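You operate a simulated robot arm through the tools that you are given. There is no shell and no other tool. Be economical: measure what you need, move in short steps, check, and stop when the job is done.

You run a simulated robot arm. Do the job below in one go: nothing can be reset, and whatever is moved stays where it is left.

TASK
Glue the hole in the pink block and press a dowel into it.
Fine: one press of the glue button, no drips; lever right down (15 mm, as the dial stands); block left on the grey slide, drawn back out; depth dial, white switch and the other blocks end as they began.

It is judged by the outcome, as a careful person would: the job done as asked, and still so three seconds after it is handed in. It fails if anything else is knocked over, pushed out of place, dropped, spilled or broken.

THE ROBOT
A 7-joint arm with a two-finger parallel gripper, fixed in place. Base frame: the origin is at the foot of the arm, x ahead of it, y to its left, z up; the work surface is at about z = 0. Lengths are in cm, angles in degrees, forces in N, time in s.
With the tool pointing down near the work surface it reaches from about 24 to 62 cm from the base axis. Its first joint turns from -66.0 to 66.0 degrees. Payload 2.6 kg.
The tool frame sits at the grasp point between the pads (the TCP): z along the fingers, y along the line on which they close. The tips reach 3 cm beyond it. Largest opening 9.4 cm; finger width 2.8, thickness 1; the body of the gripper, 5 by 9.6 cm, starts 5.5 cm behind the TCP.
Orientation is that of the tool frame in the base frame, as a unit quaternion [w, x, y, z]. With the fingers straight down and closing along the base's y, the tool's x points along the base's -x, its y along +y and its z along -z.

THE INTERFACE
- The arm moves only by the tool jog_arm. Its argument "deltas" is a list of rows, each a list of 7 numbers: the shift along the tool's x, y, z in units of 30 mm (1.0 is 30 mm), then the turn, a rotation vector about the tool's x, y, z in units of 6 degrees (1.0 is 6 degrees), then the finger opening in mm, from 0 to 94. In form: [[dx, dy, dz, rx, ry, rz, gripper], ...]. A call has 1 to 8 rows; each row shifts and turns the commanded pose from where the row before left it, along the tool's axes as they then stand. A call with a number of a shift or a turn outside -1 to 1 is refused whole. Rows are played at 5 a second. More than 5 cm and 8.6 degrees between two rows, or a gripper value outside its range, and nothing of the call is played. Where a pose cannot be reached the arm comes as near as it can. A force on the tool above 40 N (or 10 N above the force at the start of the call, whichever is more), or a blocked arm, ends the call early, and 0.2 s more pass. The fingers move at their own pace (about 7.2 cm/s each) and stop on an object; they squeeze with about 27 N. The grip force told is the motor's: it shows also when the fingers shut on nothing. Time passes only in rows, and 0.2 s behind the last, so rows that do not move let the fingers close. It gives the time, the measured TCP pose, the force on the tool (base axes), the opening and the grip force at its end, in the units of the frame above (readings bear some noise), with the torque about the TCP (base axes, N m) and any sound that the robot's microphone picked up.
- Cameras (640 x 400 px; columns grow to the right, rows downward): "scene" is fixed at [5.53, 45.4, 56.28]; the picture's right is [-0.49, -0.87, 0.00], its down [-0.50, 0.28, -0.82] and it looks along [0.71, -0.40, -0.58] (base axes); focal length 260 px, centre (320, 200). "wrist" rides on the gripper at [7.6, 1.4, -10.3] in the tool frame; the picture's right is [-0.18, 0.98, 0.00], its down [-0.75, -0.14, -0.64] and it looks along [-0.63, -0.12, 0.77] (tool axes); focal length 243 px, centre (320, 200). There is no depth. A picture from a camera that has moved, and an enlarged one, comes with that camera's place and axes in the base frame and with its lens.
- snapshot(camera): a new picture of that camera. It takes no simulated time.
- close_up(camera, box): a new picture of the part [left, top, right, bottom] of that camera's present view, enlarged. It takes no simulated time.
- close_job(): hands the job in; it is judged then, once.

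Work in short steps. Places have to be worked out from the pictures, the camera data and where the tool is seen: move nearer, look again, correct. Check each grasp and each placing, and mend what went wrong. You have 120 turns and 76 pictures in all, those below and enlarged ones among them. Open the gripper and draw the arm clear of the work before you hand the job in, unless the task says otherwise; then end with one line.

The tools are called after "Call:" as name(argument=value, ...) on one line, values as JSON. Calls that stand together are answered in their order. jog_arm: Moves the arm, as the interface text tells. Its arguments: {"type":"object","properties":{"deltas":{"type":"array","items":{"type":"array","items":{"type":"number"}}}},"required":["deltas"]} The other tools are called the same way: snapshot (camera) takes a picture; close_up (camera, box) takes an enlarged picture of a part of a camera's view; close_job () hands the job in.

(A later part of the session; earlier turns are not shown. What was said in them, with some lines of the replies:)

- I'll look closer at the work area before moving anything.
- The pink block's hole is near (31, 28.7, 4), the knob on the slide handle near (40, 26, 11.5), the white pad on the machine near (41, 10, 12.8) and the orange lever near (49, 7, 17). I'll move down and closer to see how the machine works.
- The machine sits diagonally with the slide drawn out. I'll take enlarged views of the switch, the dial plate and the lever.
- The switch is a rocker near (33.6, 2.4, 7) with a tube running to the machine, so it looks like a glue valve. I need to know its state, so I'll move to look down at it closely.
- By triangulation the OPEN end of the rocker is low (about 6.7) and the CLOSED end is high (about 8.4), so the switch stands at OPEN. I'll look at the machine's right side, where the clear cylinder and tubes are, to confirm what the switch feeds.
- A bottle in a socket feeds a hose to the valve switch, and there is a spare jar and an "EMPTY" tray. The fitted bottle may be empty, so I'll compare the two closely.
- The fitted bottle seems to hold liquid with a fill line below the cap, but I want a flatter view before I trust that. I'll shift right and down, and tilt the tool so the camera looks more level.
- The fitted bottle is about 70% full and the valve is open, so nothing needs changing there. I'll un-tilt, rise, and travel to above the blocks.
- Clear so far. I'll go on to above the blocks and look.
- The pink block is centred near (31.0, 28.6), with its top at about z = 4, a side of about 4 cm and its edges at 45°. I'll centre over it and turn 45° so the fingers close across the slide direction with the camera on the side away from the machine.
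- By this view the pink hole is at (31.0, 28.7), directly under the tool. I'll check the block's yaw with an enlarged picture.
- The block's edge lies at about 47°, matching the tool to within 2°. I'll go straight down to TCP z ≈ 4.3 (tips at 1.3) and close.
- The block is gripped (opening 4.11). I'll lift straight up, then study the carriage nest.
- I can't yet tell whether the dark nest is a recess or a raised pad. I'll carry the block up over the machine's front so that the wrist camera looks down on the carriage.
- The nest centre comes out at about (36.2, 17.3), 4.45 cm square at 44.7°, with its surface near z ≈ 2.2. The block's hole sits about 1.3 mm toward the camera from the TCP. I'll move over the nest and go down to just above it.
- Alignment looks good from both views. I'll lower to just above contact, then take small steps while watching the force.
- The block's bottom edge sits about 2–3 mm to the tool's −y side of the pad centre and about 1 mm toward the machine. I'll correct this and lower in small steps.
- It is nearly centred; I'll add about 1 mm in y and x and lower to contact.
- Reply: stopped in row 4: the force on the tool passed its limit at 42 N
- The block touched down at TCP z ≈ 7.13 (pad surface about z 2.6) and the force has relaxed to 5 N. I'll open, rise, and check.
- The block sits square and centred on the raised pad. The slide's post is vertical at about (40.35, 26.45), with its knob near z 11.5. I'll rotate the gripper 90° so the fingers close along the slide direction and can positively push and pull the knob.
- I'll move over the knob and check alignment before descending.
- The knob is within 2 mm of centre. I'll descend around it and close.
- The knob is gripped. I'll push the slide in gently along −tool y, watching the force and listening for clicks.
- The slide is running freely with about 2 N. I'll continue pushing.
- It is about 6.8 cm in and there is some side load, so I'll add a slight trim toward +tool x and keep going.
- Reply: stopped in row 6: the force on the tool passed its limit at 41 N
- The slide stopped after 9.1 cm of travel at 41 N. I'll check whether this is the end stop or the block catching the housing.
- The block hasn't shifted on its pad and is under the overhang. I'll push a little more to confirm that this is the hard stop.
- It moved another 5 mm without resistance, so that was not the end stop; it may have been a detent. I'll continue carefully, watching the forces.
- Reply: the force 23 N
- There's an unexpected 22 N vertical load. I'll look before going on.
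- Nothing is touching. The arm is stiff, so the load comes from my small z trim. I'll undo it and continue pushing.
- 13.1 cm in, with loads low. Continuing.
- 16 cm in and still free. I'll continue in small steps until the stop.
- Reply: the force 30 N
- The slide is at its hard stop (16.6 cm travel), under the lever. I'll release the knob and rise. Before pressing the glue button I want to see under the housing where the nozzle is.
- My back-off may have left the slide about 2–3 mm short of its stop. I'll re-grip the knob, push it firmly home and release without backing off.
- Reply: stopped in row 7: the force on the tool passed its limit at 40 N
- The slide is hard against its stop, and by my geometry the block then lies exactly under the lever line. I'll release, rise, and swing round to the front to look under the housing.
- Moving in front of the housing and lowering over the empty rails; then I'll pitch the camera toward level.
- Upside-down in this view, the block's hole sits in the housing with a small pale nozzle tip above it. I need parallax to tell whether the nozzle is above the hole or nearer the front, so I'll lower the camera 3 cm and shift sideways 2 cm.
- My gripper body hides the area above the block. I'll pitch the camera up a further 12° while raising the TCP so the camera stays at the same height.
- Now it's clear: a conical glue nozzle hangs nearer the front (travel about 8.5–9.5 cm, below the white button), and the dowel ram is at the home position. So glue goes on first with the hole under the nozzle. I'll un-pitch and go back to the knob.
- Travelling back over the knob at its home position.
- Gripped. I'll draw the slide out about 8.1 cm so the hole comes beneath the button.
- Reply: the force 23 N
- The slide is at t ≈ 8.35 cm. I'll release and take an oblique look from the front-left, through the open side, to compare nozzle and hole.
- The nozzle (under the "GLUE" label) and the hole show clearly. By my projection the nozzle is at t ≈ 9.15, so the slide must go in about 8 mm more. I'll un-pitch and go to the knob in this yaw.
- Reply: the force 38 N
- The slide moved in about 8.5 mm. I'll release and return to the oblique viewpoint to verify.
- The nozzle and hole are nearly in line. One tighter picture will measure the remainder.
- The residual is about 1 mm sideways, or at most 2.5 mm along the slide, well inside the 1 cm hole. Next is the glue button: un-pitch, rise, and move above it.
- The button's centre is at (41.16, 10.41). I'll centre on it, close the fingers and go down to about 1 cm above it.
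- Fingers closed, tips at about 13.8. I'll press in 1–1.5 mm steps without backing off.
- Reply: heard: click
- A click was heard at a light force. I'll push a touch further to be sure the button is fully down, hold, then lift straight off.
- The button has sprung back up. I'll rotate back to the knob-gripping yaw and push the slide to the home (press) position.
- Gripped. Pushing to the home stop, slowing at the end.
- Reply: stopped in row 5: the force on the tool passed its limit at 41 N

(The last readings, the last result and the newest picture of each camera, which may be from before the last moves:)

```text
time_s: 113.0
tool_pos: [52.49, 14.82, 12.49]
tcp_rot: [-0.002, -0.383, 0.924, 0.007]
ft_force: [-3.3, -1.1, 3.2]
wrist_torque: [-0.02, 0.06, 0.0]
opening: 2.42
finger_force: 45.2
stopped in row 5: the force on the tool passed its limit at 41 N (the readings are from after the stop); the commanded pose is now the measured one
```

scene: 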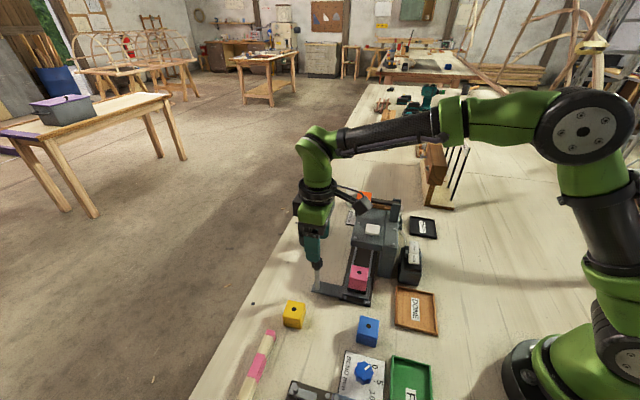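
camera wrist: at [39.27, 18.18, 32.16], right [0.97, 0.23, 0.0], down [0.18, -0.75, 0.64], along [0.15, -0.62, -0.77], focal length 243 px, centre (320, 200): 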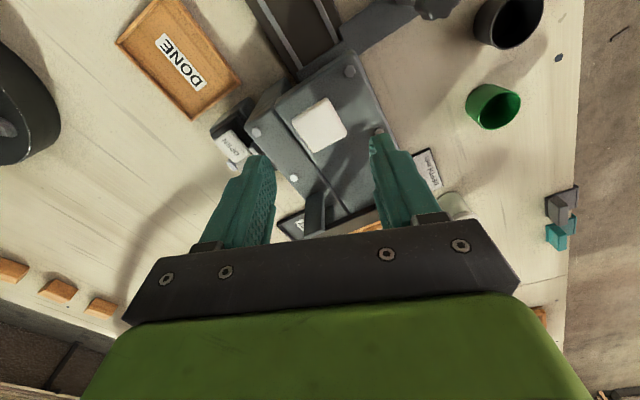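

At the home stop. I'll release, rise high, and move over the orange lever to locate it.

Call:
jog_arm(deltas=[[0, 0, 0, 0, 0, 0, 60], [0, 0, 0, 0, 0, 0, 60], [0, 0, -0.8, 0, 0, 0, 60], [0, 0, -1, 0, 0, 0, 60], [0, 0, -1, 0, 0, 0, 60], [0, 0, -1, 0, 0, 0, 60], [0.3, -0.3, 0, 0, 0, 0, 60], [0.8, -0.7, 0, 0, 0, 0, 60]])

Call:
snapshot(camera="wrist")

```text
time_s: 114.8
tool_pos: [52.17, 10.16, 24.0]
tcp_rot: [-0.001, -0.384, 0.923, 0.008]
ft_force: [0.7, -0.2, -0.6]
wrist_torque: [0.0, -0.01, -0.01]
opening: 5.97
finger_force: 0.0
```

```text
10 pictures are left
camera wrist: at [45.85, 5.65, 34.11], right [-0.57, 0.82, 0.01], down [0.64, 0.43, 0.64], along [0.52, 0.37, -0.77], focal length 243 px, centre (320, 200)
```

wrist: 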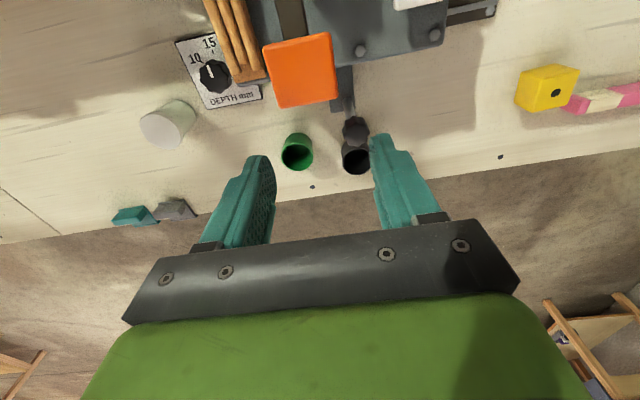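

The lever pad's centre is about (49.3, 6.8, 17). I'll move over its outer half, close the fingers and come down to just above it.

Call:
jog_arm(deltas=[[0.45, -0.05, 0, 0, 0, 0, 30], [0.45, -0.04, 0, 0, 0, 0, 0], [0.4, 0, 0, 0, 0, 0, 0], [0, 0, 0.4, 0, 0, 0, 0], [0, 0, 0.4, 0, 0, 0, 0], [0, 0, 0, 0, 0, 0, 0]])

Call:
close_up(camera="scene", box=[320, 130, 430, 230])

```text
time_s: 116.2
tool_pos: [49.57, 7.23, 21.46]
tcp_rot: [-0.001, -0.384, 0.923, 0.006]
ft_force: [0.4, -0.4, 0.7]
wrist_torque: [0.03, 0.01, 0.01]
opening: 0.0
finger_force: 26.9
```

```text
4.00 times, centred on (375, 180) of scene
camera zoom: at [5.53, 45.4, 56.28], right [-0.49, -0.87, 0.0], down [-0.5, 0.28, -0.82], along [0.71, -0.4, -0.58], focal length 1038 px, centre (100, 280)
```

zoom: 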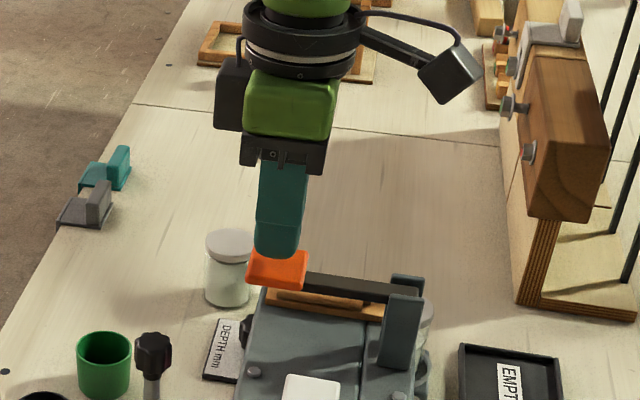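

The fingers are right over the pad. Pressing down in small steps while following the arc slightly inward.

Call:
jog_arm(deltas=[[0, 0, 0.1, 0, 0, 0, 0], [0, 0, 0.1, 0, 0, 0, 0], [0, 0, 0.1, 0, 0, 0, 0], [0, 0, 0.1, 0, 0, 0, 0], [0, 0, 0.1, 0, 0, 0, 0], [0, 0, 0.1, 0, 0, 0, 0], [0, 0, 0, 0, 0, 0, 0]])

```text
time_s: 117.8
tool_pos: [49.59, 7.29, 19.82]
tcp_rot: [-0.001, -0.383, 0.924, 0.007]
ft_force: [2.0, 1.2, 2.7]
wrist_torque: [0.01, -0.01, 0.01]
opening: 0.0
finger_force: 26.4
```

Call:
jog_arm(deltas=[[0, 0, 0.1, 0, 0, 0, 0], [0, 0, 0.1, 0, 0, 0, 0], [0.01, 0, 0.1, 0, 0, 0, 0], [0.01, 0, 0.1, 0, 0, 0, 0], [0.02, 0, 0.1, 0, 0, 0, 0], [0.02, 0, 0.1, 0, 0, 0, 0], [0, 0, 0, 0, 0, 0, 0]])

```text
time_s: 119.4
tool_pos: [49.53, 7.28, 18.02]
tcp_rot: [0.002, -0.384, 0.923, 0.008]
ft_force: [-0.5, 1.2, 20.6]
wrist_torque: [-0.14, 0.22, 0.11]
opening: 0.0
finger_force: 26.6
```

The lever is resisting at about 20 N and moving (tips near 15). Continuing.

Call:
jog_arm(deltas=[[0.02, 0, 0.08, 0, 0, 0, 0], [0.02, 0, 0.08, 0, 0, 0, 0], [0.02, 0, 0.08, 0, 0, 0, 0], [0.02, 0, 0.08, 0, 0, 0, 0], [0.03, 0, 0.08, 0, 0, 0, 0], [0.03, 0, 0.08, 0, 0, 0, 0], [0, 0, 0, 0, 0, 0, 0]])

Call:
close_up(camera="scene", box=[320, 150, 430, 250])

```text
time_s: 119.9
tool_pos: [49.63, 7.32, 18.01]
tcp_rot: [0.004, -0.382, 0.924, 0.006]
ft_force: [-0.8, -0.3, 4.4]
wrist_torque: [-0.05, 0.01, -0.04]
opening: 0.0
finger_force: 26.9
stopped in row 2: the force on the tool passed its limit at 42 N (the readings are from after the stop); the commanded pose is now the measured one
```

```text
4.00 times, centred on (375, 200) of scene
camera zoom: at [5.53, 45.4, 56.28], right [-0.49, -0.87, 0.0], down [-0.5, 0.28, -0.82], along [0.71, -0.4, -0.58], focal length 1038 px, centre (100, 200)
```

zoom: 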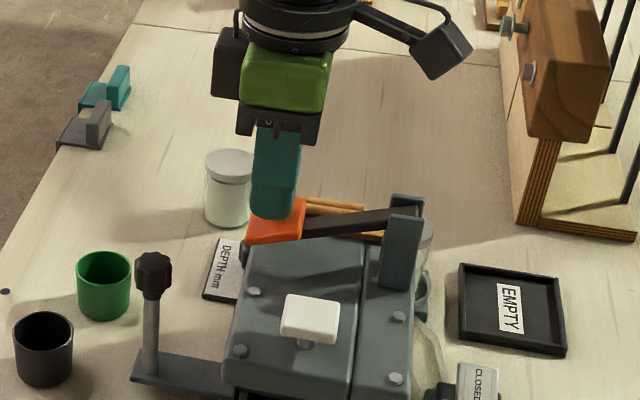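

The handle has dropped about 2.2 cm and stopped firmly. I'll press again to confirm it is the end stop and not just resistance.

Call:
jog_arm(deltas=[[0, 0, 0.03, 0, 0, 0, 0], [0, 0, 0.03, 0, 0, 0, 0], [0, 0, 0.03, 0, 0, 0, 0], [0, 0, 0, 0, 0, 0, 0]])

```text
time_s: 120.9
tool_pos: [49.6, 7.27, 18.06]
tcp_rot: [0.007, -0.382, 0.924, 0.006]
ft_force: [-1.8, 0.5, 31.3]
wrist_torque: [-0.3, 0.32, 0.0]
opening: 0.0
finger_force: 27.0
```

Call:
jog_arm(deltas=[[0, 0, 0.02, 0, 0, 0, 0], [0, 0, 0.02, 0, 0, 0, 0], [0, 0, 0, 0, 0, 0, 0]])

Call:
close_up(camera="scene", box=[345, 175, 415, 235])

```text
time_s: 121.7
tool_pos: [49.66, 7.27, 17.99]
tcp_rot: [0.009, -0.382, 0.924, 0.004]
ft_force: [-4.4, 3.1, 37.5]
wrist_torque: [-0.3, 0.45, -0.12]
opening: 0.01
finger_force: 27.2
```

```text
6.67 times, centred on (380, 205) of scene
camera zoom: at [5.5, 45.39, 56.28], right [-0.49, -0.87, 0.0], down [-0.5, 0.28, -0.82], along [0.71, -0.4, -0.57], focal length 1730 px, centre (-80, 167)
```

zoom: 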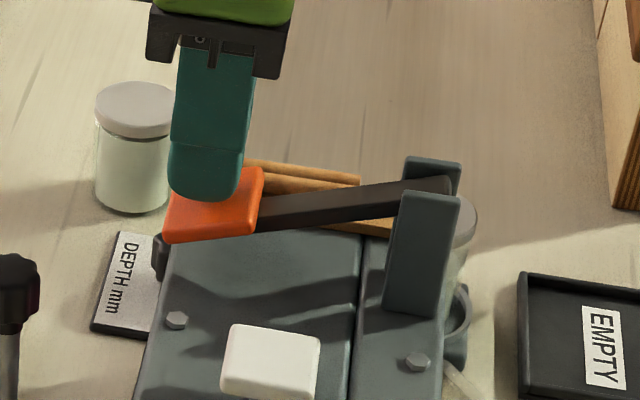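

It holds at 37 N with no further motion, so the lever is fully down. I'll lift off gently so the lever can follow up, then check it.

Call:
jog_arm(deltas=[[0, 0, -0.1, 0, 0, 0, 0], [0, 0, -0.2, 0, 0, 0, 0], [0, 0, -0.2, 0, 0, 0, 0], [0, 0, -0.3, 0, 0, 0, 0], [0, 0, -0.5, 0, 0, 0, 0], [0, 0, -0.8, 0, 0, 0, 0], [-0.8, 0, 0, 0, 0, 0, 60], [-0.8, 0, 0, 0, 0, 0, 60]])

Call:
close_up(camera="scene", box=[300, 170, 430, 280])

```text
time_s: 123.5
tool_pos: [53.08, 10.63, 24.01]
tcp_rot: [0.004, -0.383, 0.924, 0.006]
ft_force: [0.8, 0.1, 0.0]
wrist_torque: [0.0, 0.03, -0.03]
opening: 5.98
finger_force: 0.2
```

```text
3.64 times, centred on (365, 225) of scene
camera zoom: at [5.53, 45.39, 56.28], right [-0.49, -0.87, 0.0], down [-0.5, 0.28, -0.82], along [0.71, -0.4, -0.58], focal length 944 px, centre (156, 109)
```

zoom: 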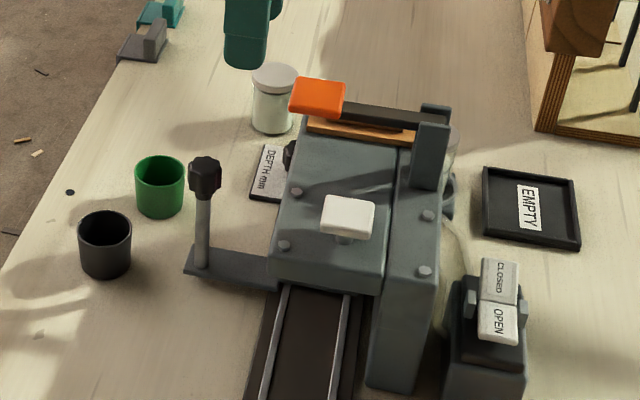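

The lever has sprung back up and nothing else has moved. Back to the knob to draw the slide out.

Call:
jog_arm(deltas=[[-0.4, 0.55, 0, 0, 0, 0, 60], [-0.39, 0.6, 0, 0, 0, 0, 60], [0, 0, 0, 0, 0, 0, 60], [0, 0, 1, 0, 0, 0, 60], [0, 0, 1, 0, 0, 0, 60], [0, 0, 1, 0, 0, 0, 60], [0, 0, 0.4, 0, 0, 0, 60], [0, 0, 0, 0, 0, 0, 60]])

Call:
jog_arm(deltas=[[0, 0, 0.42, 0, 0, 0, 60], [0, 0, 0, 0, 0, 0, 60], [0, 0, 0, 0, 0, 0, 10], [0, 0, 0, 0, 0, 0, 10], [0, 0, 0, 0, 0, 0, 10], [0, 0, 0, 0, 0, 0, 10]])

```text
time_s: 125.3
tool_pos: [52.26, 14.71, 13.8]
tcp_rot: [0.004, -0.383, 0.924, 0.006]
ft_force: [0.6, 0.0, 0.3]
wrist_torque: [-0.01, -0.01, -0.01]
opening: 6.02
finger_force: 0.0
```

```text
time_s: 126.7
tool_pos: [52.25, 14.84, 12.61]
tcp_rot: [0.004, -0.382, 0.924, 0.006]
ft_force: [1.7, 0.7, -1.8]
wrist_torque: [0.04, -0.02, -0.04]
opening: 2.42
finger_force: 45.5
```

Gripped; drawing the slide out smoothly.

Call:
jog_arm(deltas=[[0, 0.08, 0, 0, 0, 0, 10], [0, 0.16, 0, 0, 0, 0, 10], [0, 0.22, 0, 0, 0, 0, 10], [0, 0.25, 0, 0, 0, 0, 10], [0, 0.25, 0, 0, 0, 0, 10], [0, 0.25, 0, 0, 0, 0, 10], [0, 0.2, 0, 0, 0, 0, 10], [0, 0.12, 0, 0, 0, 0, 10]])

Call:
jog_arm(deltas=[[0, 0.12, 0, 0, 0, 0, 10], [0, 0.2, 0, 0, 0, 0, 10], [0, 0.25, 0, 0, 0, 0, 10], [0, 0.25, 0, 0, 0, 0, 10], [0, 0.25, 0, 0, 0, 0, 10], [0, 0.25, 0, 0, 0, 0, 10], [0, 0.25, 0, 0, 0, 0, 10], [0, 0.15, 0, 0, 0, 0, 10]])

Call:
jog_arm(deltas=[[0, 0.12, 0, 0, 0, 0, 10], [0, 0.2, 0, 0, 0, 0, 10], [0, 0.25, 0, 0, 0, 0, 10], [0, 0.25, 0, 0, 0, 0, 10], [0, 0.25, 0, 0, 0, 0, 10], [0, 0.2, 0, 0, 0, 0, 10], [0, 0.15, 0, 0, 0, 0, 10], [0, 0.1, 0, 0, 0, 0, 10]])

```text
time_s: 128.5
tool_pos: [48.95, 18.16, 12.52]
tcp_rot: [0.003, -0.382, 0.924, 0.007]
ft_force: [-2.8, -2.4, -5.7]
wrist_torque: [-0.38, 0.44, -0.07]
opening: 2.46
finger_force: 45.3
```

```text
time_s: 130.3
tool_pos: [45.39, 21.83, 12.58]
tcp_rot: [0.002, -0.384, 0.923, 0.007]
ft_force: [1.8, 1.2, -24.7]
wrist_torque: [-0.33, 0.3, -0.01]
opening: 2.41
finger_force: 45.1
```

```text
time_s: 132.1
tool_pos: [42.0, 24.96, 12.55]
tcp_rot: [0.002, -0.384, 0.923, 0.006]
ft_force: [8.5, 6.8, -27.3]
wrist_torque: [0.07, -0.13, 0.11]
opening: 2.44
finger_force: 44.3
```

About 2 cm remain. I'll trim z slightly to relieve the vertical load and finish gently to the outer stop.

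Call:
jog_arm(deltas=[[0, 0.1, 0.02, 0, 0, 0, 10], [0, 0.15, 0.01, 0, 0, 0, 10], [0, 0.15, 0, 0, 0, 0, 10], [0, 0.1, 0, 0, 0, 0, 10], [0, 0.06, 0, 0, 0, 0, 10], [0, 0.05, 0, 0, 0, 0, 10], [0, 0.04, 0, 0, 0, 0, 10], [0, 0, 0, 0, 0, 0, 10]])

```text
time_s: 133.9
tool_pos: [40.64, 26.32, 12.55]
tcp_rot: [0.003, -0.382, 0.924, 0.007]
ft_force: [-2.6, -1.0, -14.3]
wrist_torque: [-0.15, 0.21, -0.05]
opening: 2.43
finger_force: 44.8
```

Call:
jog_arm(deltas=[[0, 0.04, 0.01, 0, 0, 0, 10], [0, 0.03, 0, 0, 0, 0, 10], [0, 0.03, 0, 0, 0, 0, 10], [0, 0, 0, 0, 0, 0, 10]])

Call:
close_up(camera="scene", box=[330, 250, 390, 310])

```text
time_s: 134.9
tool_pos: [40.54, 26.38, 12.57]
tcp_rot: [0.004, -0.382, 0.924, 0.005]
ft_force: [-0.5, -11.0, -7.3]
wrist_torque: [-0.39, 0.08, -0.08]
opening: 2.44
finger_force: 45.1
```

```text
6.67 times, centred on (360, 280) of scene
camera zoom: at [5.53, 45.4, 56.27], right [-0.49, -0.87, 0.0], down [-0.5, 0.28, -0.82], along [0.71, -0.4, -0.58], focal length 1730 px, centre (53, -333)
```

zoom: 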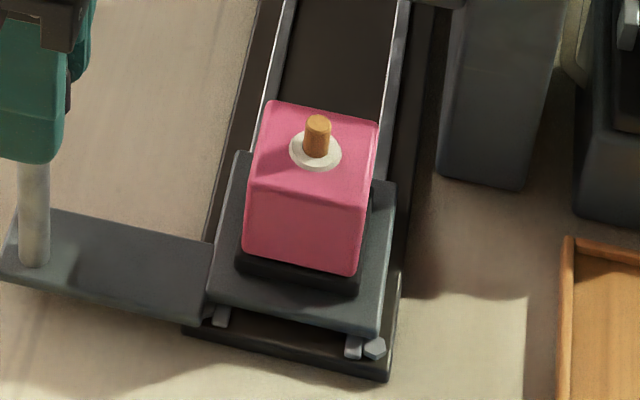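

The dowel stands in the glued hole and the slide is back at its outer stop. I'll release the knob, rise and draw the arm clear.

Call:
jog_arm(deltas=[[0, 0, 0, 0, 0, 0, 60], [0, 0, 0, 0, 0, 0, 60], [0, 0, -0.6, 0, 0, 0, 60], [0, 0, -1, 0, 0, 0, 60], [0, 0, -1, 0, 0, 0, 60], [0, 0, -1, 0, 0, 0, 60], [0, 0, -1, 0, 0, 0, 60], [0, 0, -1, 0, 0, 0, 60]])

Call:
snapshot(camera="scene")

Call:
close_up(camera="scene", box=[280, 180, 450, 330])

```text
time_s: 136.7
tool_pos: [40.45, 26.37, 29.38]
tcp_rot: [0.004, -0.382, 0.924, 0.005]
ft_force: [-0.5, 0.4, 0.2]
wrist_torque: [-0.03, 0.0, -0.04]
opening: 5.98
finger_force: 0.0
```

```text
4 pictures are left
```

scene: 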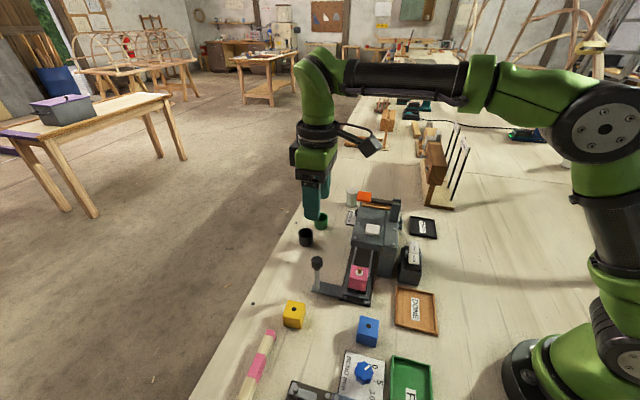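

```text
2.67 times, centred on (365, 255) of scene
camera zoom: at [5.53, 45.4, 56.28], right [-0.49, -0.87, 0.0], down [-0.5, 0.28, -0.82], along [0.71, -0.4, -0.58], focal length 692 px, centre (200, 53)
```

zoom: 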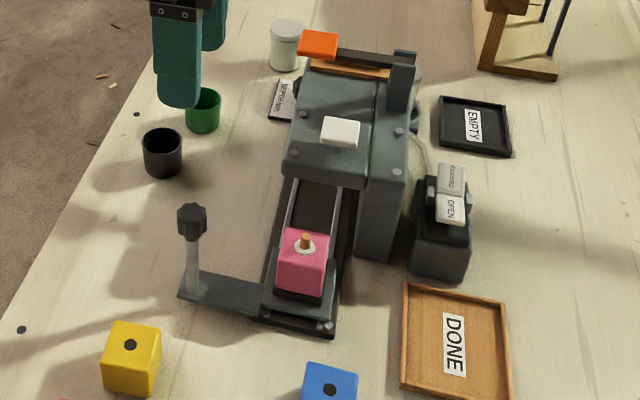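

Everything is in order: the dowel is in the glued pink block, the slide is out, the lever is up, the switch still stands at OPEN, the blocks are in place and the arm is clear. Handing in.

Call:
close_job()

```text
The job is handed in.
```

The pink block's hole was glued with one press of the button, the dowel was pressed in with the lever right down, and the block is on the grey slide, drawn back out.
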